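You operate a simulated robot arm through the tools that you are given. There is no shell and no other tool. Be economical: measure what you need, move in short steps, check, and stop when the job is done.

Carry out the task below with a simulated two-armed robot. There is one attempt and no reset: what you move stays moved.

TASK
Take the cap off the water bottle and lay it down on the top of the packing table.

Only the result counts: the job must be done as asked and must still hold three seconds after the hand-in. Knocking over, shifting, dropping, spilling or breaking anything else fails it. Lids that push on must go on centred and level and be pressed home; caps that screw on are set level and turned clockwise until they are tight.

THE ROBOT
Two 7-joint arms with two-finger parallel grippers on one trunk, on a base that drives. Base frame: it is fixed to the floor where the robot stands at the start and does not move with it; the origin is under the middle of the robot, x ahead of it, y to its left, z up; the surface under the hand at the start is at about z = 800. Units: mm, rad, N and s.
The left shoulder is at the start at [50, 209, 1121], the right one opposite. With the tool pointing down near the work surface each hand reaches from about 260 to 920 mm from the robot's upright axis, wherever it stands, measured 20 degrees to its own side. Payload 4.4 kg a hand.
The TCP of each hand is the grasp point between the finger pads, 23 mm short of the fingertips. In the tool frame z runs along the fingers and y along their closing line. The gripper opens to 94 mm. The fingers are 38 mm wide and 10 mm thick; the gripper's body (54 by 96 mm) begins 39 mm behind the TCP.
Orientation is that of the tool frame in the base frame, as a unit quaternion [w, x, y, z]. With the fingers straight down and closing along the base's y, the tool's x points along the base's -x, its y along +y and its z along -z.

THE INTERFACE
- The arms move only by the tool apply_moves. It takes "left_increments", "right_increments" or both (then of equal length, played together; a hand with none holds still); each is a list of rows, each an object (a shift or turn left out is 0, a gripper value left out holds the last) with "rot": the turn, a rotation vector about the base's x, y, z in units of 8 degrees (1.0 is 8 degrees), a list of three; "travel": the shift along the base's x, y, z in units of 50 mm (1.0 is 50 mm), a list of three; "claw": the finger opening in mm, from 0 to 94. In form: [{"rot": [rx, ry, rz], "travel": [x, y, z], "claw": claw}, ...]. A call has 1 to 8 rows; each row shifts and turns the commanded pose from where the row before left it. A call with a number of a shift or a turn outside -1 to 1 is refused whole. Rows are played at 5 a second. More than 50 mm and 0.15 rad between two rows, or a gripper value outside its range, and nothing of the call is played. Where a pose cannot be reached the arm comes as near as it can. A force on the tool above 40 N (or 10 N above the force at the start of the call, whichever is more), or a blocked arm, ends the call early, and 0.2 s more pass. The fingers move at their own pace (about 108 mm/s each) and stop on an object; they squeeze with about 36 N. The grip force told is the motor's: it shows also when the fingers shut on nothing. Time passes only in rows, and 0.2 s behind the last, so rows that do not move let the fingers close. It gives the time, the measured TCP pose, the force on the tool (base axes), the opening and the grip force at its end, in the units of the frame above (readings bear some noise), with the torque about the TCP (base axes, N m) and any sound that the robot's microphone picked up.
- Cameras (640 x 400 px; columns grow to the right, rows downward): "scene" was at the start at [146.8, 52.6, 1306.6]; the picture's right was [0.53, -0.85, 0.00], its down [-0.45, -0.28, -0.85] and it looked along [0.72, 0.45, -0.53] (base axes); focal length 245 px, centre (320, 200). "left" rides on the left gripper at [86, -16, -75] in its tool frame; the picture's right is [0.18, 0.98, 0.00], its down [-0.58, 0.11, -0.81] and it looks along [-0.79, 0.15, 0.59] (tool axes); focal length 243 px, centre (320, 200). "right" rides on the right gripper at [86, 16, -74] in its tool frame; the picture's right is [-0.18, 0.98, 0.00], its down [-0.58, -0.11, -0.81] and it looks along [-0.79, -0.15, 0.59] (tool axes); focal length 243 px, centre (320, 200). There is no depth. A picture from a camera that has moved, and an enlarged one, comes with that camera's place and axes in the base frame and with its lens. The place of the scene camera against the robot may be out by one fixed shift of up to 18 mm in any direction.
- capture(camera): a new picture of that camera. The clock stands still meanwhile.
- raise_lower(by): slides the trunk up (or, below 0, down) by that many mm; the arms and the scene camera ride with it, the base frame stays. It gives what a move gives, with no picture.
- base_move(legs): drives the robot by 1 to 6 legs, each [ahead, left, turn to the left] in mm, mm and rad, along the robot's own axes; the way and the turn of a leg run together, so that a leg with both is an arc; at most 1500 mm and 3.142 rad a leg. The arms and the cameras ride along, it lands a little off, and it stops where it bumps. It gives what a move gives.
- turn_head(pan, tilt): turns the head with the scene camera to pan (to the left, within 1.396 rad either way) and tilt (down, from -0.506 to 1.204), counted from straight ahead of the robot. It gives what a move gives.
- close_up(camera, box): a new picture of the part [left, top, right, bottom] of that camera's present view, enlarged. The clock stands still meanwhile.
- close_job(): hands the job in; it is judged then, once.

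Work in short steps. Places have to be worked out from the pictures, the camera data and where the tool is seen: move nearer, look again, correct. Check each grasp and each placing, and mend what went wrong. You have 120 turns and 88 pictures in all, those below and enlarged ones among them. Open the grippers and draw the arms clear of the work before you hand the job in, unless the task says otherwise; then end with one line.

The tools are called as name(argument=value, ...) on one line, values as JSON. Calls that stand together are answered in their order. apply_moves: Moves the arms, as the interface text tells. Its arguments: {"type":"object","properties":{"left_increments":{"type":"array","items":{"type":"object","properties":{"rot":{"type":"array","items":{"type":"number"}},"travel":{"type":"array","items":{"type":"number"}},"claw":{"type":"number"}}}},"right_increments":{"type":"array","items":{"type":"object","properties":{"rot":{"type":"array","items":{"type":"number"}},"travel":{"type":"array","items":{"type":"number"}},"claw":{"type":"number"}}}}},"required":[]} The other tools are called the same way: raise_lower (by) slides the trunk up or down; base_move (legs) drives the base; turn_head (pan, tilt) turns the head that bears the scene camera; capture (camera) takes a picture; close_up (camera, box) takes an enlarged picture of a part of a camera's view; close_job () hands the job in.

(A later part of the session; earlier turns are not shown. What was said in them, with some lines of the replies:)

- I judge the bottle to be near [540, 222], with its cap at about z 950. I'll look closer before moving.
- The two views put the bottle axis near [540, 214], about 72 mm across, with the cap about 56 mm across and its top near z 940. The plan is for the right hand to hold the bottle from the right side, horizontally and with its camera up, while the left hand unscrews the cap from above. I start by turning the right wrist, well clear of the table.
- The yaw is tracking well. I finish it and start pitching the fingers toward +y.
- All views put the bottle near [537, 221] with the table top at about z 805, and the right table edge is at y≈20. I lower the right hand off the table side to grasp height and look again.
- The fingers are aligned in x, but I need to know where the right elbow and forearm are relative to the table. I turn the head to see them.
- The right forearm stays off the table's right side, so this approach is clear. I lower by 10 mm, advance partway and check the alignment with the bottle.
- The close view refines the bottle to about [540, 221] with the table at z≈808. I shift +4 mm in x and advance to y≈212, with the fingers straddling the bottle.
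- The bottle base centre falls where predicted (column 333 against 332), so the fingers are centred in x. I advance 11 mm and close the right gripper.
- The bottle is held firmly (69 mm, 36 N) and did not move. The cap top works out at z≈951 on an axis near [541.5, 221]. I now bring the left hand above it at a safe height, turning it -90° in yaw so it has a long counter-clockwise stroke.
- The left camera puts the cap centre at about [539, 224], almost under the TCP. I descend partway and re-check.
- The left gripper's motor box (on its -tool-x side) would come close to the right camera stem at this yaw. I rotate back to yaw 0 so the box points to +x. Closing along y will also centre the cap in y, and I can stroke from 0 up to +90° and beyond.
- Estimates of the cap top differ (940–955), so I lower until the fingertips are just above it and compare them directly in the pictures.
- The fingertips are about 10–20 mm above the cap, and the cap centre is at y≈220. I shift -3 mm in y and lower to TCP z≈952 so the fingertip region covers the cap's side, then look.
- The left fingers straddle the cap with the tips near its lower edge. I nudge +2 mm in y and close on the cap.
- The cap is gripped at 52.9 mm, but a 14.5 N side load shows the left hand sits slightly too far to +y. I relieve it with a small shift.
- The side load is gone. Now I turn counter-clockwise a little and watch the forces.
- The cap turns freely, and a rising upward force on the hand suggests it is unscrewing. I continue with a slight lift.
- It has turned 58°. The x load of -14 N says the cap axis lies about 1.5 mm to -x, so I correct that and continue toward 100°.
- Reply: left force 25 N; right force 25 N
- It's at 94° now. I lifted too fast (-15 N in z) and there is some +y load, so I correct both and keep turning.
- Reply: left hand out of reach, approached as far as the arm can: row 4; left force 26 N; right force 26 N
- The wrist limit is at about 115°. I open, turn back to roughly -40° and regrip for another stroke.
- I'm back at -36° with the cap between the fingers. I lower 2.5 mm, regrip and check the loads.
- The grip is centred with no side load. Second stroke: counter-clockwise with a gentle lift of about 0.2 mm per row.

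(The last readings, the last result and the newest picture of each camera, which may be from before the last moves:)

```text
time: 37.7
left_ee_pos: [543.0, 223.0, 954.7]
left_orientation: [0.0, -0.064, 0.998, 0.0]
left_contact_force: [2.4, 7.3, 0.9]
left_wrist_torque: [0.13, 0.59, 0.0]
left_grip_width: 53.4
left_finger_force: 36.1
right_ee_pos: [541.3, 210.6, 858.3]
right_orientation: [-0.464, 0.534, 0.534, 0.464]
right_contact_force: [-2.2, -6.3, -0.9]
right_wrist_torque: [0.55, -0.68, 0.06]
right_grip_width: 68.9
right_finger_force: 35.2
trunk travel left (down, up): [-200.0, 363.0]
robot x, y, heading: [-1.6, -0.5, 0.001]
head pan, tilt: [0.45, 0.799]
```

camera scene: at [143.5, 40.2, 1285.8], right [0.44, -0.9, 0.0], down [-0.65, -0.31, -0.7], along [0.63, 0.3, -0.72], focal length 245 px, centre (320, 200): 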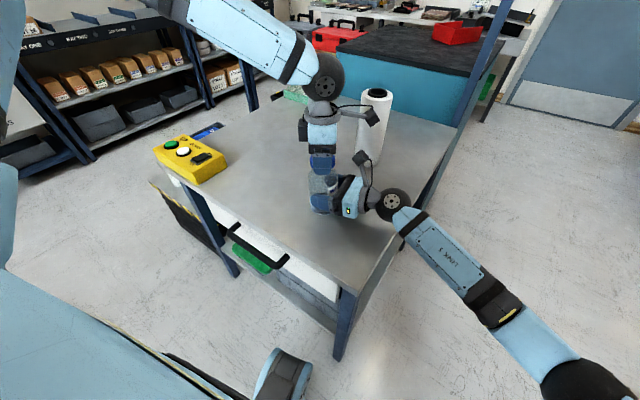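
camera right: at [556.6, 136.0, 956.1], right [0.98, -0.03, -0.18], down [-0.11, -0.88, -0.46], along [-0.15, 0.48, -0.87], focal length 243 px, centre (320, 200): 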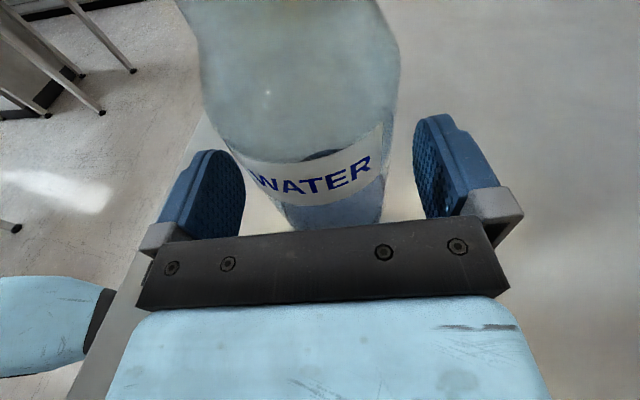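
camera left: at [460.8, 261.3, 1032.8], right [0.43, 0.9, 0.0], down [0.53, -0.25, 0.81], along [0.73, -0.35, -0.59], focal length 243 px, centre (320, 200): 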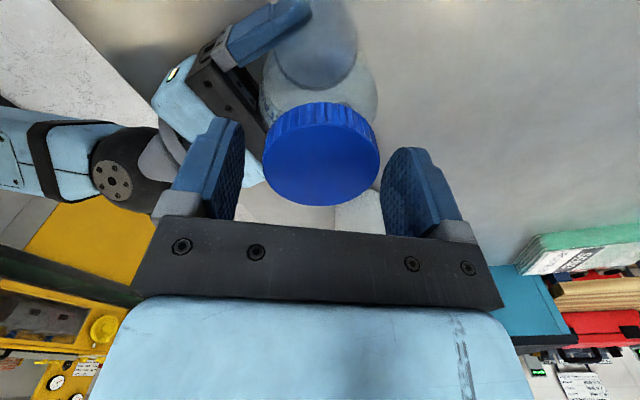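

Loads are small, so I continue the stroke.

apply_moves(left_increments=[{"rot": [0, 0, 0.9], "travel": [0, 0.01, 0.004]}, {"rot": [0, 0, 0.9], "travel": [0, 0.01, 0.004]}, {"rot": [0, 0, 0.9], "travel": [0, 0, 0.004]}, {"rot": [0, 0, 0.9], "travel": [0, 0, 0.004]}, {"rot": [0, 0, 0.9], "travel": [0, 0, 0.004]}, {"rot": [0, 0, 0.9], "travel": [0, 0, 0.004]}, {}])

```text
time: 39.3
left_ee_pos: [542.9, 222.8, 957.4]
left_orientation: [-0.001, -0.426, 0.905, 0.001]
left_contact_force: [-1.0, 7.0, -6.1]
left_wrist_torque: [0.01, 0.66, 0.01]
left_grip_width: 53.2
left_finger_force: 35.9
right_ee_pos: [541.8, 210.2, 858.7]
right_orientation: [-0.464, 0.534, 0.533, 0.464]
right_contact_force: [2.3, -6.2, 5.6]
right_wrist_torque: [0.66, -0.52, -0.02]
right_grip_width: 68.9
right_finger_force: 35.6
trunk travel left (down, up): [-200.0, 363.0]
robot x, y, heading: [-1.4, -0.7, 0.005]
head pan, tilt: [0.45, 0.799]
```

Loads stay low. I finish this stroke up to about 110°.

apply_moves(left_increments=[{"rot": [0, 0, 0.9], "travel": [0, 0.01, 0]}, {"rot": [0, 0, 0.9], "travel": [0, 0.01, 0.003]}, {"rot": [0, 0, 0.9], "travel": [0, 0, 0.003]}, {"rot": [0, 0, 0.9], "travel": [0, 0, 0.003]}, {"rot": [0, 0, 0.9], "travel": [0, 0, 0.003]}, {"rot": [0, 0, 0.9], "travel": [0, 0, 0.003]}, {"rot": [0, 0, 0.9], "travel": [0, 0, 0.003]}, {}])

close_up(camera="scene", box=[270, 120, 390, 195])

```text
time: 41.1
left_ee_pos: [540.2, 223.8, 957.3]
left_orientation: [0.0, 0.771, -0.637, 0.0]
left_contact_force: [-16.2, -7.0, -3.3]
left_wrist_torque: [-0.24, 0.58, 0.0]
left_grip_width: 53.2
left_finger_force: 35.8
right_ee_pos: [540.8, 210.4, 858.8]
right_orientation: [-0.464, 0.534, 0.533, 0.464]
right_contact_force: [16.5, 5.2, 2.4]
right_wrist_torque: [-0.25, 1.06, -0.16]
right_grip_width: 69.0
right_finger_force: 36.0
trunk travel left (down, up): [-200.0, 363.0]
robot x, y, heading: [0.8, 0.5, -0.001]
head pan, tilt: [0.45, 0.799]
```

```text
5.33 times, centred on (330, 158) of scene
camera zoom: at [143.5, 40.2, 1285.8], right [0.44, -0.9, 0.0], down [-0.65, -0.31, -0.7], along [0.63, 0.3, -0.72], focal length 1308 px, centre (267, 427)
```

zoom: 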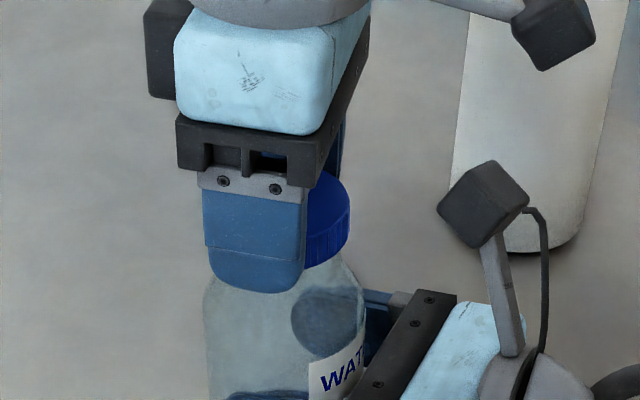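

About 250° has been turned in total. I test whether the cap is free with a 3 mm lift.

apply_moves(left_increments=[{"travel": [-0.02, -0.01, 0.03]}, {"travel": [0, 0, 0.03]}, {}])

```text
time: 41.9
left_ee_pos: [540.4, 225.0, 959.9]
left_orientation: [0.0, 0.771, -0.637, 0.0]
left_contact_force: [-7.9, 0.1, -19.5]
left_wrist_torque: [0.06, 0.14, -0.04]
left_grip_width: 53.0
left_finger_force: 36.4
right_ee_pos: [541.1, 210.5, 860.5]
right_orientation: [-0.464, 0.533, 0.533, 0.465]
right_contact_force: [7.9, 0.9, 18.6]
right_wrist_torque: [0.25, 0.71, -0.12]
right_grip_width: 68.7
right_finger_force: 36.2
trunk travel left (down, up): [-200.0, 363.0]
robot x, y, heading: [3.2, -0.2, 0.004]
head pan, tilt: [0.45, 0.799]
```

It is still threaded (-19 N). I back the lift off, release, and rotate back for a third stroke.

apply_moves(left_increments=[{"travel": [0, 0, -0.05]}, {"claw": 62}, {"claw": 76}, {"rot": [0, 0, -1]}, {"rot": [0, 0, -1]}, {"rot": [0, 0, -1]}, {"rot": [0, 0, -1]}, {"rot": [0, 0, -1]}])

apply_moves(left_increments=[{"rot": [0, 0, -1]}, {"rot": [0, 0, -1]}, {"rot": [0, 0, -1]}, {"rot": [0, 0, -1]}, {"rot": [0, 0, -1]}, {"rot": [0, 0, -1]}, {"rot": [0, 0, -1]}, {"rot": [0, 0, -1]}])

apply_moves(left_increments=[{"rot": [0, 0, -1]}, {"rot": [0, 0, -1]}, {"rot": [0, 0, -1]}, {"rot": [0, 0, -1]}, {"rot": [0, 0, -0.5]}, {}])

close_up(camera="scene", box=[270, 120, 390, 195])

capture(camera="left")

```text
time: 43.7
left_ee_pos: [541.8, 223.8, 958.4]
left_orientation: [0.0, -0.504, 0.863, 0.0]
left_contact_force: [0.2, 0.0, 0.6]
left_wrist_torque: [-0.01, 0.0, 0.02]
left_grip_width: 76.0
left_finger_force: 0.1
right_ee_pos: [542.2, 210.4, 857.8]
right_orientation: [-0.464, 0.533, 0.534, 0.464]
right_contact_force: [-1.6, 0.5, 1.7]
right_wrist_torque: [0.1, 0.02, 0.01]
right_grip_width: 69.1
right_finger_force: 36.2
trunk travel left (down, up): [-200.0, 363.0]
robot x, y, heading: [1.6, 0.8, -0.008]
head pan, tilt: [0.45, 0.799]
```

```text
time: 45.5
left_ee_pos: [541.1, 223.4, 957.0]
left_orientation: [0.0, 0.029, 1.0, 0.001]
left_contact_force: [0.7, 0.5, -0.1]
left_wrist_torque: [-0.01, -0.02, 0.01]
left_grip_width: 76.1
left_finger_force: 0.1
right_ee_pos: [541.9, 210.1, 857.8]
right_orientation: [-0.464, 0.534, 0.534, 0.464]
right_contact_force: [-0.4, 0.6, -1.2]
right_wrist_torque: [-0.02, 0.0, -0.04]
right_grip_width: 68.9
right_finger_force: 35.4
trunk travel left (down, up): [-200.0, 363.0]
robot x, y, heading: [-1.9, -1.3, -0.001]
head pan, tilt: [0.45, 0.799]
```

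```text
time: 46.9
left_ee_pos: [540.7, 224.8, 958.5]
left_orientation: [0.0, 0.336, 0.942, 0.001]
left_contact_force: [-0.4, -1.2, 0.1]
left_wrist_torque: [0.01, 0.0, 0.0]
left_grip_width: 75.9
left_finger_force: 0.0
right_ee_pos: [541.0, 212.3, 858.6]
right_orientation: [-0.463, 0.534, 0.533, 0.465]
right_contact_force: [-0.1, 0.2, -1.2]
right_wrist_torque: [0.0, -0.02, 0.04]
right_grip_width: 69.0
right_finger_force: 35.6
trunk travel left (down, up): [-200.0, 363.0]
robot x, y, heading: [1.1, 0.8, 0.003]
head pan, tilt: [0.45, 0.799]
```

```text
5.33 times, centred on (330, 158) of scene
camera zoom: at [143.5, 40.2, 1285.8], right [0.44, -0.9, 0.0], down [-0.65, -0.31, -0.7], along [0.63, 0.3, -0.72], focal length 1308 px, centre (267, 427)
```

zoom: 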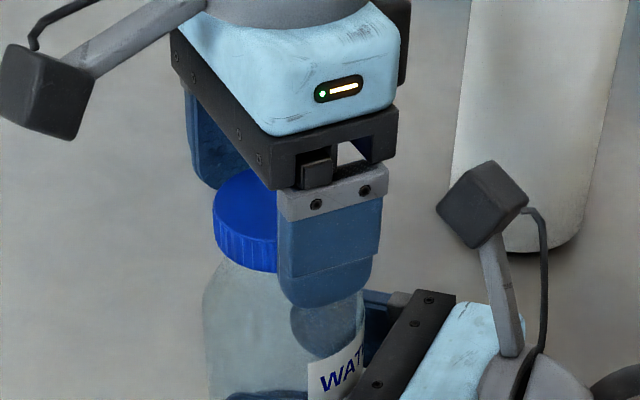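

```text
55 pictures are left
camera left: at [462.6, 267.8, 1032.5], right [0.48, 0.88, 0.0], down [0.52, -0.28, 0.81], along [0.71, -0.39, -0.59], focal length 243 px, centre (320, 200)
```

left: 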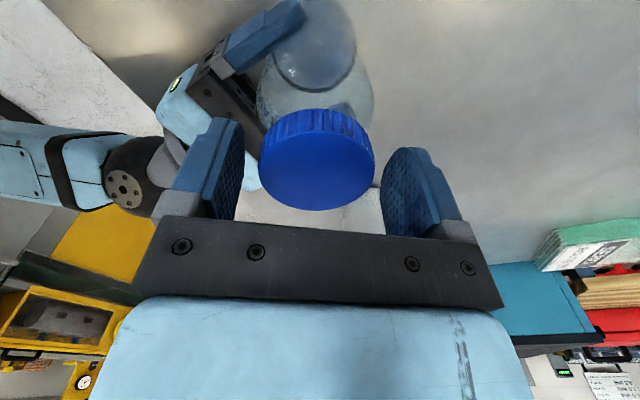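

The cap sits about 2 mm off toward the right hand, so I nudge, regrip and turn again.

apply_moves(left_increments=[{"travel": [-0.02, -0.035, -0.01], "claw": 66}, {"claw": 60}, {"claw": 54}, {"claw": 46}, {}])

apply_moves(left_increments=[{"rot": [0, 0, 0.9], "travel": [0, 0, 0.003]}, {"rot": [0, 0, 0.9], "travel": [0, 0, 0.003]}, {"rot": [0, 0, 0.9], "travel": [0, 0, 0.003]}, {"rot": [0, 0, 0.9], "travel": [0, 0, 0.003]}, {"rot": [0, 0, 0.9], "travel": [0, 0, 0.003]}, {"rot": [0, 0, 0.9], "travel": [0, 0, 0.003]}, {}])

```text
time: 48.1
left_ee_pos: [540.0, 221.9, 957.4]
left_orientation: [0.0, 0.335, 0.942, -0.001]
left_contact_force: [-1.3, -0.6, 0.4]
left_wrist_torque: [-0.24, 0.2, 0.03]
left_grip_width: 53.5
left_finger_force: 36.2
right_ee_pos: [540.7, 210.2, 858.4]
right_orientation: [-0.464, 0.533, 0.534, 0.464]
right_contact_force: [1.7, 1.0, -0.3]
right_wrist_torque: [0.17, -0.04, -0.06]
right_grip_width: 69.0
right_finger_force: 36.5
trunk travel left (down, up): [-200.0, 363.0]
robot x, y, heading: [-0.4, 0.5, -0.001]
head pan, tilt: [0.45, 0.799]
```

```text
time: 49.7
left_ee_pos: [541.0, 222.8, 958.6]
left_orientation: [0.0, -0.035, 0.999, -0.001]
left_contact_force: [0.5, -0.6, 0.1]
left_wrist_torque: [0.02, 0.01, 0.0]
left_grip_width: 53.0
left_finger_force: 36.1
right_ee_pos: [541.3, 211.8, 858.9]
right_orientation: [-0.465, 0.533, 0.534, 0.464]
right_contact_force: [-0.1, 0.0, -1.0]
right_wrist_torque: [-0.02, 0.02, 0.01]
right_grip_width: 69.1
right_finger_force: 36.3
trunk travel left (down, up): [-200.0, 363.0]
robot x, y, heading: [-0.4, -2.7, 0.001]
head pan, tilt: [0.45, 0.799]
```

All loads have dropped to zero, so the cap may be free. I test with a small straight lift.

apply_moves(left_increments=[{"travel": [0, 0, 0.04]}, {"travel": [0, 0, 0.06]}, {}])

close_up(camera="scene", box=[270, 120, 390, 195])

```text
time: 50.5
left_ee_pos: [540.7, 221.6, 963.0]
left_orientation: [0.0, -0.035, 0.999, 0.0]
left_contact_force: [0.1, 0.6, 0.3]
left_wrist_torque: [0.0, 0.0, 0.04]
left_grip_width: 52.9
left_finger_force: 36.0
right_ee_pos: [541.5, 211.0, 858.5]
right_orientation: [-0.464, 0.533, 0.534, 0.464]
right_contact_force: [0.1, -0.7, -1.1]
right_wrist_torque: [-0.02, 0.01, 0.0]
right_grip_width: 69.2
right_finger_force: 36.0
trunk travel left (down, up): [-200.0, 363.0]
robot x, y, heading: [-0.7, -1.0, 0.002]
head pan, tilt: [0.45, 0.799]
```

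```text
5.33 times, centred on (330, 158) of scene
camera zoom: at [143.6, 40.3, 1285.8], right [0.44, -0.9, 0.0], down [-0.65, -0.31, -0.7], along [0.63, 0.3, -0.72], focal length 1308 px, centre (267, 427)
```

zoom: 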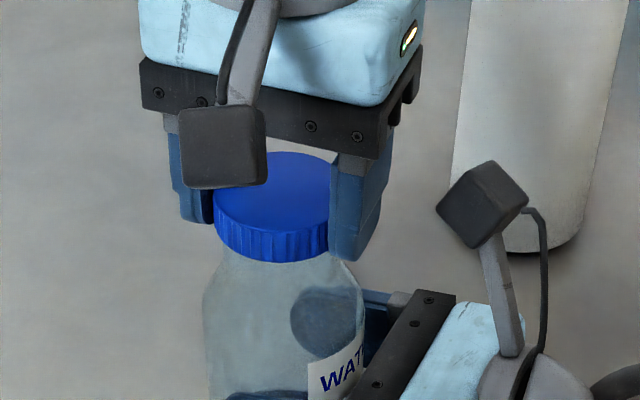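

The cap lifts with no load, so it is free. I raise it straight up, well clear of the bottle.

apply_moves(left_increments=[{"travel": [0, 0, 0.3]}, {"travel": [0, 0, 0.4]}, {"travel": [0, 0, 0.6]}, {"travel": [0, 0, 0.6]}, {}])

turn_head(pan=0.65, tilt=0.7)

capture(camera="scene")

capture(camera="left")

```text
time: 51.7
left_ee_pos: [541.6, 222.9, 1056.8]
left_orientation: [0.0, -0.035, 0.999, 0.0]
left_contact_force: [-0.2, 0.4, -0.5]
left_wrist_torque: [0.01, -0.01, 0.0]
left_grip_width: 53.2
left_finger_force: 36.0
right_ee_pos: [541.9, 211.6, 858.1]
right_orientation: [-0.464, 0.534, 0.534, 0.464]
right_contact_force: [-0.1, 0.5, -0.8]
right_wrist_torque: [-0.01, 0.03, 0.03]
right_grip_width: 68.9
right_finger_force: 36.2
trunk travel left (down, up): [-200.0, 363.0]
robot x, y, heading: [0.5, -4.3, 0.005]
head pan, tilt: [0.45, 0.799]
```

```text
time: 52.5
left_ee_pos: [541.3, 222.1, 1056.3]
left_orientation: [-0.001, -0.035, 0.999, 0.0]
left_contact_force: [-0.5, -0.3, -0.6]
left_wrist_torque: [0.01, -0.02, 0.01]
left_grip_width: 53.0
left_finger_force: 36.6
right_ee_pos: [541.6, 211.7, 857.7]
right_orientation: [-0.464, 0.534, 0.534, 0.463]
right_contact_force: [-0.2, -0.1, -1.2]
right_wrist_torque: [0.0, 0.03, -0.01]
right_grip_width: 69.0
right_finger_force: 36.4
trunk travel left (down, up): [-200.0, 363.0]
robot x, y, heading: [-1.4, -0.0, 0.0]
head pan, tilt: [0.649, 0.7]
```

```text
53 pictures are left
camera scene: at [138.6, 56.4, 1294.0], right [0.6, -0.8, 0.0], down [-0.51, -0.39, -0.76], along [0.61, 0.46, -0.64], focal length 245 px, centre (320, 200)
```

scene: 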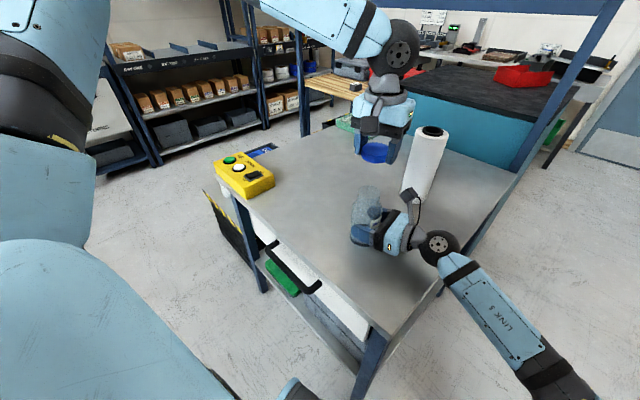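

```text
52 pictures are left
camera left: at [455.0, 201.8, 1131.4], right [-0.25, 0.97, 0.0], down [0.57, 0.15, 0.81], along [0.78, 0.2, -0.59], focal length 243 px, centre (320, 200)
```

left: 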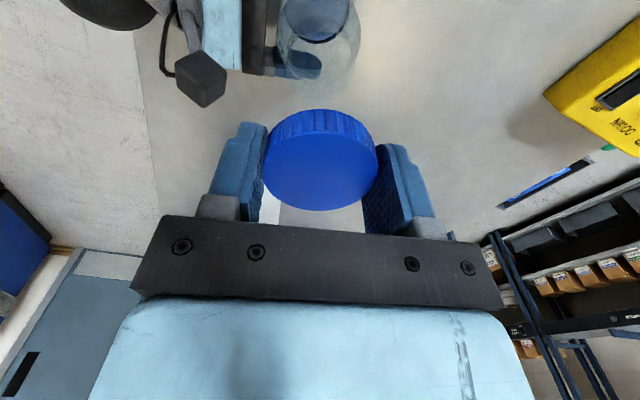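

The cap is in the left hand and the bottle stays held upright. I carry the cap to free table space near [560, 390] and lower it partway.

apply_moves(left_increments=[{"travel": [0.1, 0.8, 0]}, {"travel": [0.1, 0.85, 0]}, {"travel": [0.1, 0.85, 0]}, {"travel": [0.1, 0.85, 0]}, {"travel": [0, 0, -0.9]}, {"travel": [0, 0, -0.9]}, {"travel": [0, 0, -0.9]}, {"travel": [0, 0, -0.7]}])

apply_moves(left_increments=[{"travel": [0, 0, -0.2]}, {"travel": [0, 0, -0.2]}, {}])

close_up(camera="scene", box=[230, 110, 470, 260])

capture(camera="left")

```text
time: 54.3
left_ee_pos: [559.5, 388.5, 886.3]
left_orientation: [0.0, -0.035, 0.999, 0.0]
left_contact_force: [-0.9, 0.3, -0.2]
left_wrist_torque: [-0.01, 0.02, 0.03]
left_grip_width: 53.1
left_finger_force: 36.1
right_ee_pos: [542.3, 210.5, 858.8]
right_orientation: [-0.464, 0.533, 0.534, 0.463]
right_contact_force: [0.2, -0.1, -0.8]
right_wrist_torque: [-0.01, 0.02, -0.02]
right_grip_width: 68.8
right_finger_force: 35.7
trunk travel left (down, up): [-200.0, 363.0]
robot x, y, heading: [-0.6, -0.7, -0.001]
head pan, tilt: [0.649, 0.7]
```

```text
time: 55.1
left_ee_pos: [559.6, 390.0, 866.1]
left_orientation: [0.0, -0.035, 0.999, 0.0]
left_contact_force: [-0.1, 0.4, -0.3]
left_wrist_torque: [0.04, 0.04, -0.01]
left_grip_width: 53.0
left_finger_force: 35.7
right_ee_pos: [541.1, 210.9, 857.8]
right_orientation: [-0.464, 0.534, 0.534, 0.464]
right_contact_force: [-0.9, 0.3, -0.5]
right_wrist_torque: [0.01, -0.02, -0.01]
right_grip_width: 68.8
right_finger_force: 36.0
trunk travel left (down, up): [-200.0, 363.0]
robot x, y, heading: [-0.8, 0.5, -0.001]
head pan, tilt: [0.649, 0.7]
```

```text
2.67 times, centred on (350, 185) of scene
camera zoom: at [138.5, 56.5, 1294.0], right [0.6, -0.8, 0.0], down [-0.51, -0.39, -0.76], along [0.61, 0.46, -0.64], focal length 654 px, centre (240, 240)
```

zoom: 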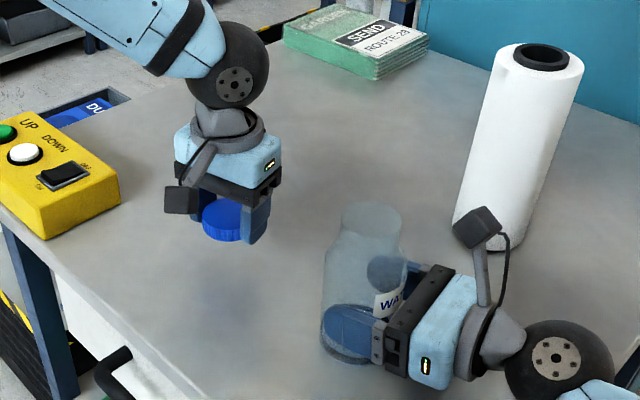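

```text
50 pictures are left
camera left: at [473.2, 368.7, 941.4], right [-0.25, 0.97, 0.0], down [0.57, 0.15, 0.81], along [0.78, 0.2, -0.59], focal length 243 px, centre (320, 200)
```

left: 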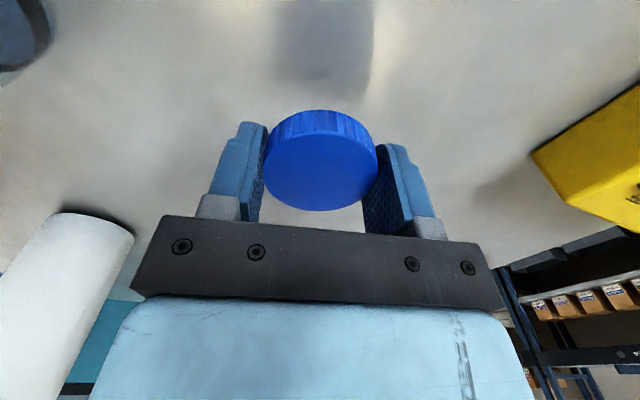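

The tips should be about 40 mm above the table. I lower slowly and watch for contact.

apply_moves(left_increments=[{"travel": [0, 0, -0.2]}, {"travel": [0, 0, -0.2]}, {"travel": [0, 0, -0.1]}, {"travel": [0, 0, -0.06]}, {}])

```text
time: 56.3
left_ee_pos: [559.1, 389.3, 839.1]
left_orientation: [0.0, -0.035, 0.999, 0.0]
left_contact_force: [-0.2, 0.5, 0.1]
left_wrist_torque: [0.02, -0.02, -0.01]
left_grip_width: 53.3
left_finger_force: 36.2
right_ee_pos: [541.3, 210.6, 859.1]
right_orientation: [-0.464, 0.534, 0.534, 0.464]
right_contact_force: [-0.5, 0.3, -1.7]
right_wrist_torque: [-0.03, 0.03, -0.02]
right_grip_width: 68.8
right_finger_force: 36.1
trunk travel left (down, up): [-200.0, 363.0]
robot x, y, heading: [2.7, 0.6, 0.003]
head pan, tilt: [0.649, 0.7]
```

No contact yet at z 839, so I continue in 2 mm steps.

apply_moves(left_increments=[{"travel": [0, 0, -0.04]}, {"travel": [0, 0, -0.04]}, {"travel": [0, 0, -0.04]}, {"travel": [0, 0, -0.04]}, {}])

close_up(camera="scene", box=[270, 150, 390, 225])

```text
time: 57.5
left_ee_pos: [559.7, 388.9, 832.6]
left_orientation: [0.0, -0.034, 0.999, 0.0]
left_contact_force: [0.7, 0.1, -0.3]
left_wrist_torque: [0.02, 0.01, 0.0]
left_grip_width: 53.0
left_finger_force: 35.5
right_ee_pos: [541.9, 210.6, 859.3]
right_orientation: [-0.463, 0.535, 0.534, 0.464]
right_contact_force: [-0.4, 0.3, -1.0]
right_wrist_torque: [-0.01, 0.02, 0.03]
right_grip_width: 68.9
right_finger_force: 36.2
trunk travel left (down, up): [-200.0, 363.0]
robot x, y, heading: [0.7, 1.3, 0.003]
head pan, tilt: [0.649, 0.7]
```

```text
5.33 times, centred on (330, 188) of scene
camera zoom: at [138.5, 56.5, 1294.0], right [0.6, -0.8, 0.0], down [-0.51, -0.39, -0.76], along [0.61, 0.46, -0.64], focal length 1308 px, centre (267, 267)
```

zoom: 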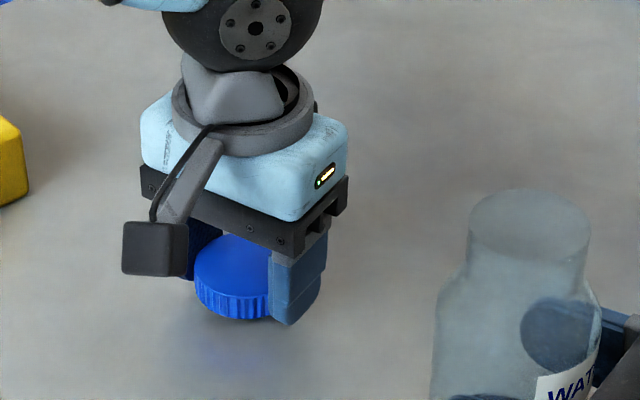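

It is close to the table now. I continue in 1–1.5 mm steps.

apply_moves(left_increments=[{"travel": [0, 0, -0.03]}, {"travel": [0, 0, -0.03]}, {"travel": [0, 0, -0.03]}, {}])

```text
time: 58.5
left_ee_pos: [560.6, 389.3, 828.5]
left_orientation: [-0.001, -0.035, 0.999, 0.0]
left_contact_force: [-0.5, 1.1, -0.6]
left_wrist_torque: [-0.01, 0.03, 0.0]
left_grip_width: 53.2
left_finger_force: 35.9
right_ee_pos: [542.1, 211.1, 858.9]
right_orientation: [-0.464, 0.534, 0.534, 0.463]
right_contact_force: [-0.2, -0.4, -0.4]
right_wrist_torque: [0.0, 0.0, -0.03]
right_grip_width: 69.2
right_finger_force: 36.6
trunk travel left (down, up): [-200.0, 363.0]
robot x, y, heading: [1.9, 0.5, 0.001]
head pan, tilt: [0.649, 0.7]
```

Still no contact. I keep going.

apply_moves(left_increments=[{"travel": [0, 0, -0.025]}, {"travel": [0, 0, -0.025]}, {"travel": [0, 0, -0.025]}, {}])

```text
time: 59.5
left_ee_pos: [559.7, 390.2, 825.1]
left_orientation: [-0.001, -0.036, 0.999, 0.0]
left_contact_force: [-0.4, 0.6, 0.0]
left_wrist_torque: [0.01, 0.0, -0.04]
left_grip_width: 53.2
left_finger_force: 35.9
right_ee_pos: [541.5, 211.4, 859.0]
right_orientation: [-0.464, 0.533, 0.534, 0.464]
right_contact_force: [-0.8, -0.6, -0.9]
right_wrist_torque: [-0.03, 0.0, -0.01]
right_grip_width: 68.8
right_finger_force: 35.5
trunk travel left (down, up): [-200.0, 363.0]
robot x, y, heading: [1.6, -3.1, 0.001]
head pan, tilt: [0.649, 0.7]
```

apply_moves(left_increments=[{"travel": [0, 0, -0.025]}, {"travel": [0, 0, -0.025]}, {}])

close_up(camera="scene", box=[290, 180, 350, 220])

```text
time: 60.3
left_ee_pos: [559.0, 388.5, 822.5]
left_orientation: [0.001, -0.035, 0.999, 0.001]
left_contact_force: [0.1, 5.2, 12.4]
left_wrist_torque: [-0.13, 0.2, -0.15]
left_grip_width: 53.3
left_finger_force: 35.8
right_ee_pos: [540.2, 210.8, 859.0]
right_orientation: [-0.464, 0.533, 0.534, 0.464]
right_contact_force: [0.2, 0.6, -1.2]
right_wrist_torque: [0.0, 0.0, -0.01]
right_grip_width: 69.0
right_finger_force: 35.9
trunk travel left (down, up): [-200.0, 363.0]
robot x, y, heading: [2.1, 2.0, -0.001]
head pan, tilt: [0.649, 0.7]
```

```text
10.00 times, centred on (320, 200) of scene
camera zoom: at [137.5, 56.3, 1294.4], right [0.6, -0.8, 0.0], down [-0.51, -0.39, -0.77], along [0.61, 0.46, -0.64], focal length 2452 px, centre (320, 200)
```

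zoom: 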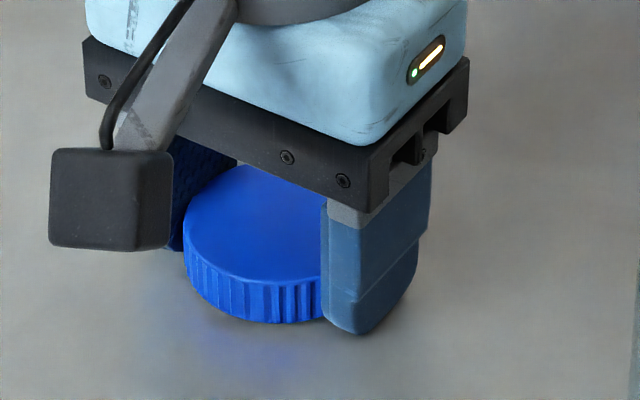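

The hand is in contact with the table at 12 N and the cap is at or within a few millimetres of it. I ease up a hair and open slowly.

apply_moves(left_increments=[{"travel": [0, 0, 0.015], "claw": 53}, {"claw": 55}, {"claw": 58}, {"claw": 64}, {"claw": 76}, {"claw": 80}])

close_up(camera="scene", box=[290, 180, 350, 220])

```text
time: 61.7
left_ee_pos: [558.4, 389.1, 823.1]
left_orientation: [0.001, -0.035, 0.999, -0.001]
left_contact_force: [-0.4, 1.5, 6.5]
left_wrist_torque: [-0.24, 0.1, -0.03]
left_grip_width: 79.5
left_finger_force: 0.0
right_ee_pos: [542.1, 211.5, 858.2]
right_orientation: [-0.463, 0.534, 0.534, 0.464]
right_contact_force: [0.1, -0.2, -1.0]
right_wrist_torque: [-0.01, 0.01, 0.0]
right_grip_width: 69.1
right_finger_force: 35.9
trunk travel left (down, up): [-200.0, 363.0]
robot x, y, heading: [1.5, 1.2, 0.01]
head pan, tilt: [0.649, 0.7]
```

```text
10.00 times, centred on (320, 200) of scene
camera zoom: at [137.9, 56.1, 1294.1], right [0.6, -0.8, 0.0], down [-0.51, -0.39, -0.77], along [0.61, 0.46, -0.64], focal length 2452 px, centre (320, 200)
```

zoom: 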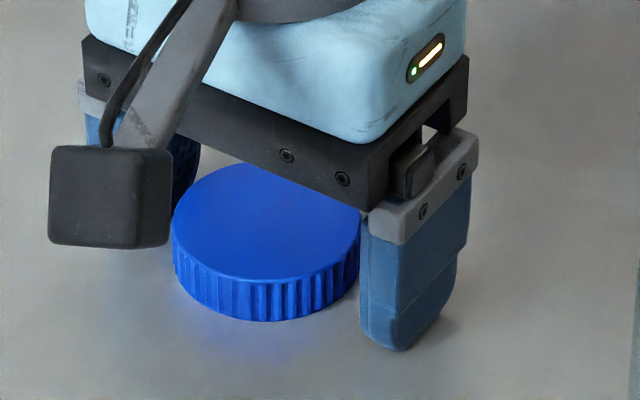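

The cap lies flat on the table. I lift the left hand clear.

apply_moves(left_increments=[{"travel": [0, 0, 0.3]}, {"travel": [0, 0, 0.6]}, {"travel": [0, 0, 0.9]}, {"travel": [0, 0.2, 0.9]}, {"travel": [0, 0.8, 0.8]}, {"travel": [-0.5, 0.8, 0.5]}, {}])

capture(camera="scene")

close_up(camera="scene", box=[290, 165, 450, 265])

```text
refused: row 5 steps farther than a row can; nothing moved
```

```text
46 pictures are left
camera scene: at [137.9, 56.1, 1294.1], right [0.6, -0.8, 0.0], down [-0.51, -0.39, -0.77], along [0.61, 0.46, -0.64], focal length 245 px, centre (320, 200)
```

scene: 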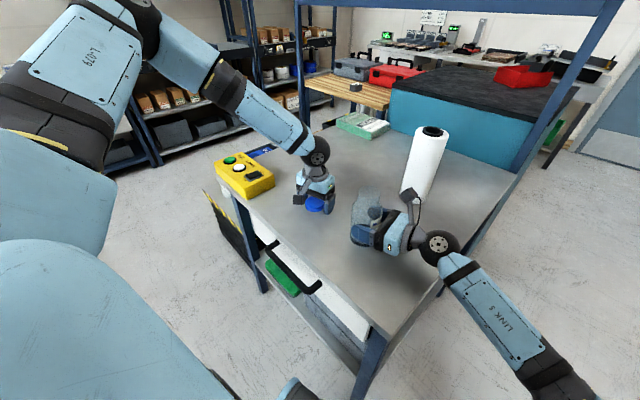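

```text
4.00 times, centred on (370, 215) of scene
camera zoom: at [137.9, 56.1, 1294.1], right [0.6, -0.8, 0.0], down [-0.51, -0.39, -0.77], along [0.61, 0.46, -0.64], focal length 981 px, centre (120, 140)
```

zoom: 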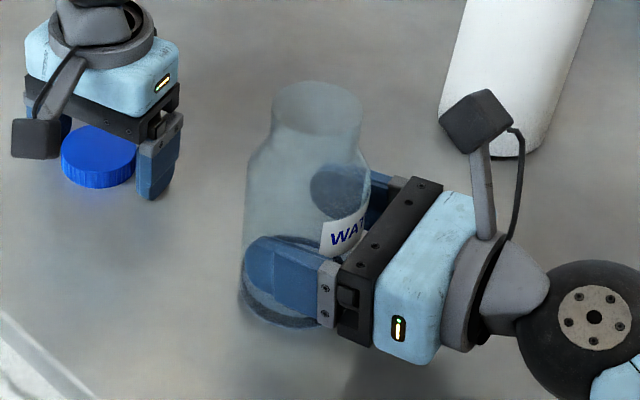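

One row was too long, so the call was refused. I redo the lift with smaller steps.

apply_moves(left_increments=[{"travel": [0, 0, 0.3]}, {"travel": [0, 0, 0.6]}, {"travel": [0, 0, 0.9]}, {"travel": [0, 0.2, 0.9]}, {"travel": [0, 0.6, 0.7]}, {"travel": [-0.4, 0.6, 0.5]}, {}])

capture(camera="right")

close_up(camera="scene", box=[290, 165, 450, 265])

```text
time: 63.3
left_ee_pos: [538.2, 462.5, 1015.7]
left_orientation: [-0.001, -0.035, 0.999, 0.0]
left_contact_force: [0.4, -1.0, 0.5]
left_wrist_torque: [0.03, -0.03, 0.02]
left_grip_width: 80.0
left_finger_force: 0.1
right_ee_pos: [541.7, 210.6, 858.5]
right_orientation: [-0.465, 0.533, 0.534, 0.464]
right_contact_force: [0.4, -0.2, -1.4]
right_wrist_torque: [0.03, 0.01, 0.03]
right_grip_width: 69.1
right_finger_force: 36.1
trunk travel left (down, up): [-200.0, 363.0]
robot x, y, heading: [0.8, 0.4, -0.001]
head pan, tilt: [0.649, 0.7]
```

```text
44 pictures are left
camera right: at [558.8, 148.5, 957.0], right [0.98, -0.03, -0.18], down [-0.11, -0.88, -0.46], along [-0.15, 0.48, -0.87], focal length 243 px, centre (320, 200)
```

right: 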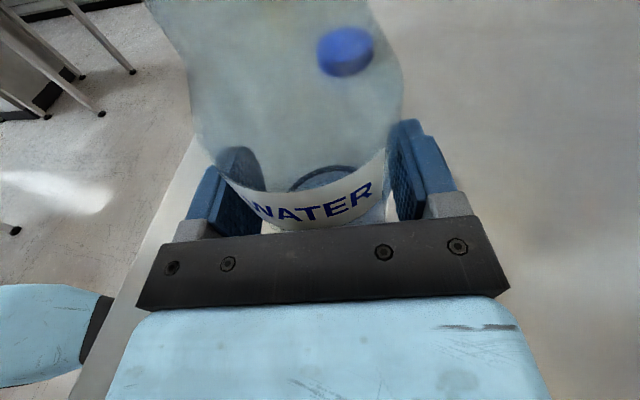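

```text
4.00 times, centred on (370, 215) of scene
camera zoom: at [139.1, 56.0, 1294.0], right [0.6, -0.8, 0.0], down [-0.51, -0.39, -0.76], along [0.61, 0.46, -0.64], focal length 981 px, centre (120, 140)
```

zoom: 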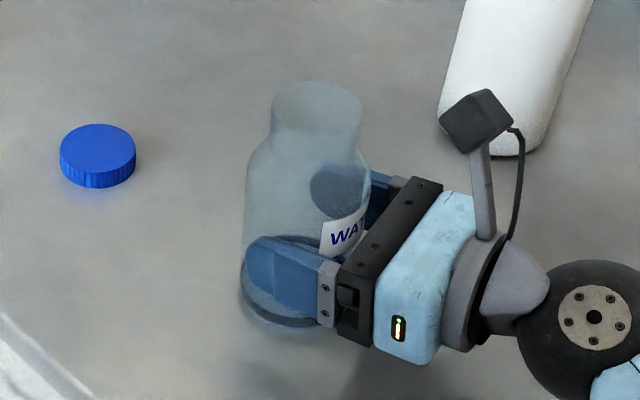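

The bottle is upright with only about a 1 N residual load on the right hand. I open the right gripper gradually and check before retreating.

apply_moves(right_increments=[{"claw": 68}, {"claw": 70}, {"claw": 72}, {"claw": 78}, {"claw": 86}, {"claw": 94}, {}])

close_up(camera="scene", box=[290, 165, 450, 265])

capture(camera="right")

```text
time: 64.9
left_ee_pos: [538.1, 462.6, 1016.1]
left_orientation: [0.001, -0.035, 0.999, 0.001]
left_contact_force: [0.4, -0.8, 0.4]
left_wrist_torque: [0.02, -0.04, -0.01]
left_grip_width: 80.3
left_finger_force: 0.0
right_ee_pos: [541.8, 211.2, 859.0]
right_orientation: [-0.464, 0.534, 0.534, 0.464]
right_contact_force: [0.1, 0.1, 0.0]
right_wrist_torque: [0.0, 0.0, -0.02]
right_grip_width: 94.2
right_finger_force: 0.0
trunk travel left (down, up): [-200.0, 363.0]
robot x, y, heading: [1.4, -1.7, -0.002]
head pan, tilt: [0.649, 0.7]
```

```text
4.00 times, centred on (370, 215) of scene
camera zoom: at [138.5, 56.5, 1294.0], right [0.6, -0.8, 0.0], down [-0.51, -0.39, -0.76], along [0.61, 0.46, -0.64], focal length 981 px, centre (120, 140)
```

zoom: 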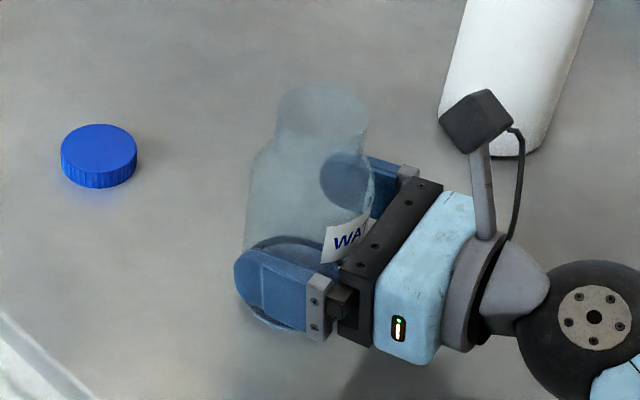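

```text
41 pictures are left
camera right: at [558.2, 149.0, 957.2], right [0.98, -0.03, -0.18], down [-0.11, -0.88, -0.46], along [-0.15, 0.48, -0.87], focal length 243 px, centre (320, 200)
```

right: 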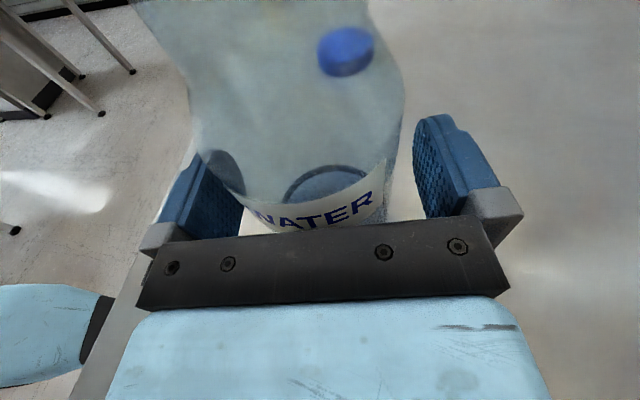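

The bottle stands upright between the open fingers with no contact. I withdraw the right hand straight out to -y.

apply_moves(right_increments=[{"travel": [0, -0.2, 0]}, {"travel": [0, -0.4, 0]}, {"travel": [0, -0.6, 0]}, {"travel": [0, -0.8, 0]}, {"travel": [0, -0.8, 0]}, {"travel": [0, -0.8, 0]}, {"travel": [0, -0.8, 0]}, {"travel": [0, -0.8, 0]}])

apply_moves(left_increments=[{"travel": [-0.4, 0.5, 0.6]}, {"travel": [-0.4, 0.5, 0.6]}, {}])

capture(camera="scene")

close_up(camera="scene", box=[290, 165, 450, 265])

```text
time: 66.7
left_ee_pos: [537.8, 462.0, 1017.2]
left_orientation: [0.001, -0.035, 0.999, 0.0]
left_contact_force: [0.2, -0.5, 0.0]
left_wrist_torque: [0.01, 0.0, -0.03]
left_grip_width: 80.0
left_finger_force: 0.1
right_ee_pos: [540.3, -51.6, 857.4]
right_orientation: [-0.465, 0.533, 0.533, 0.464]
right_contact_force: [0.0, -1.3, 0.4]
right_wrist_torque: [0.0, -0.03, 0.02]
right_grip_width: 94.1
right_finger_force: 0.1
trunk travel left (down, up): [-200.0, 363.0]
robot x, y, heading: [0.3, -3.8, 0.002]
head pan, tilt: [0.649, 0.7]
```

```text
time: 67.5
left_ee_pos: [499.4, 511.5, 1078.7]
left_orientation: [0.0, -0.035, 0.999, -0.001]
left_contact_force: [0.7, 0.5, 0.5]
left_wrist_torque: [0.02, 0.0, 0.02]
left_grip_width: 80.0
left_finger_force: 0.1
right_ee_pos: [541.8, -51.4, 856.7]
right_orientation: [-0.464, 0.534, 0.534, 0.464]
right_contact_force: [-0.4, 0.4, 0.5]
right_wrist_torque: [0.0, 0.02, -0.01]
right_grip_width: 94.0
right_finger_force: 0.0
trunk travel left (down, up): [-200.0, 363.0]
robot x, y, heading: [0.3, -1.0, 0.002]
head pan, tilt: [0.649, 0.7]
```

```text
40 pictures are left
camera scene: at [138.9, 56.1, 1294.0], right [0.6, -0.8, 0.0], down [-0.51, -0.39, -0.76], along [0.61, 0.46, -0.64], focal length 245 px, centre (320, 200)
```

scene: 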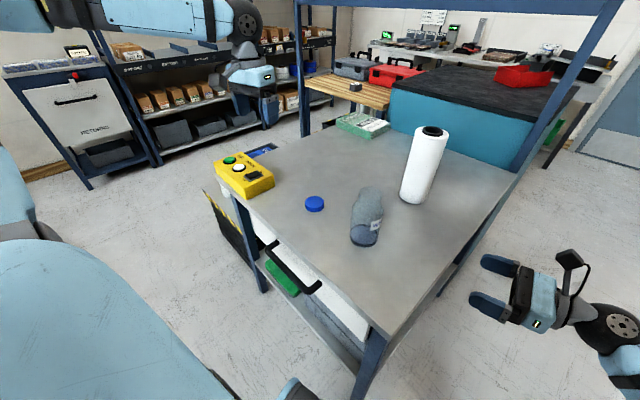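

```text
4.00 times, centred on (370, 215) of scene
camera zoom: at [138.9, 56.1, 1294.0], right [0.6, -0.8, 0.0], down [-0.51, -0.39, -0.76], along [0.61, 0.46, -0.64], focal length 981 px, centre (120, 140)
```

zoom: 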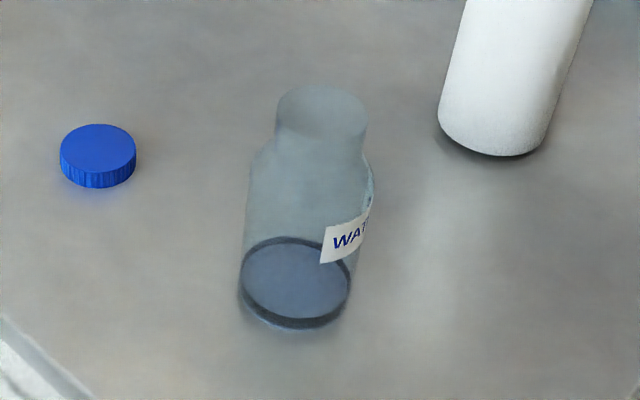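

The bottle is upright and open, the cap lies flat on the table top, and both hands are open and clear, so I hand the job in.

close_job()

```text
The job is handed in.
```

The cap is off the water bottle and lying flat on the packing table; the bottle is still standing upright, both grippers are open and clear, and the job is handed in.
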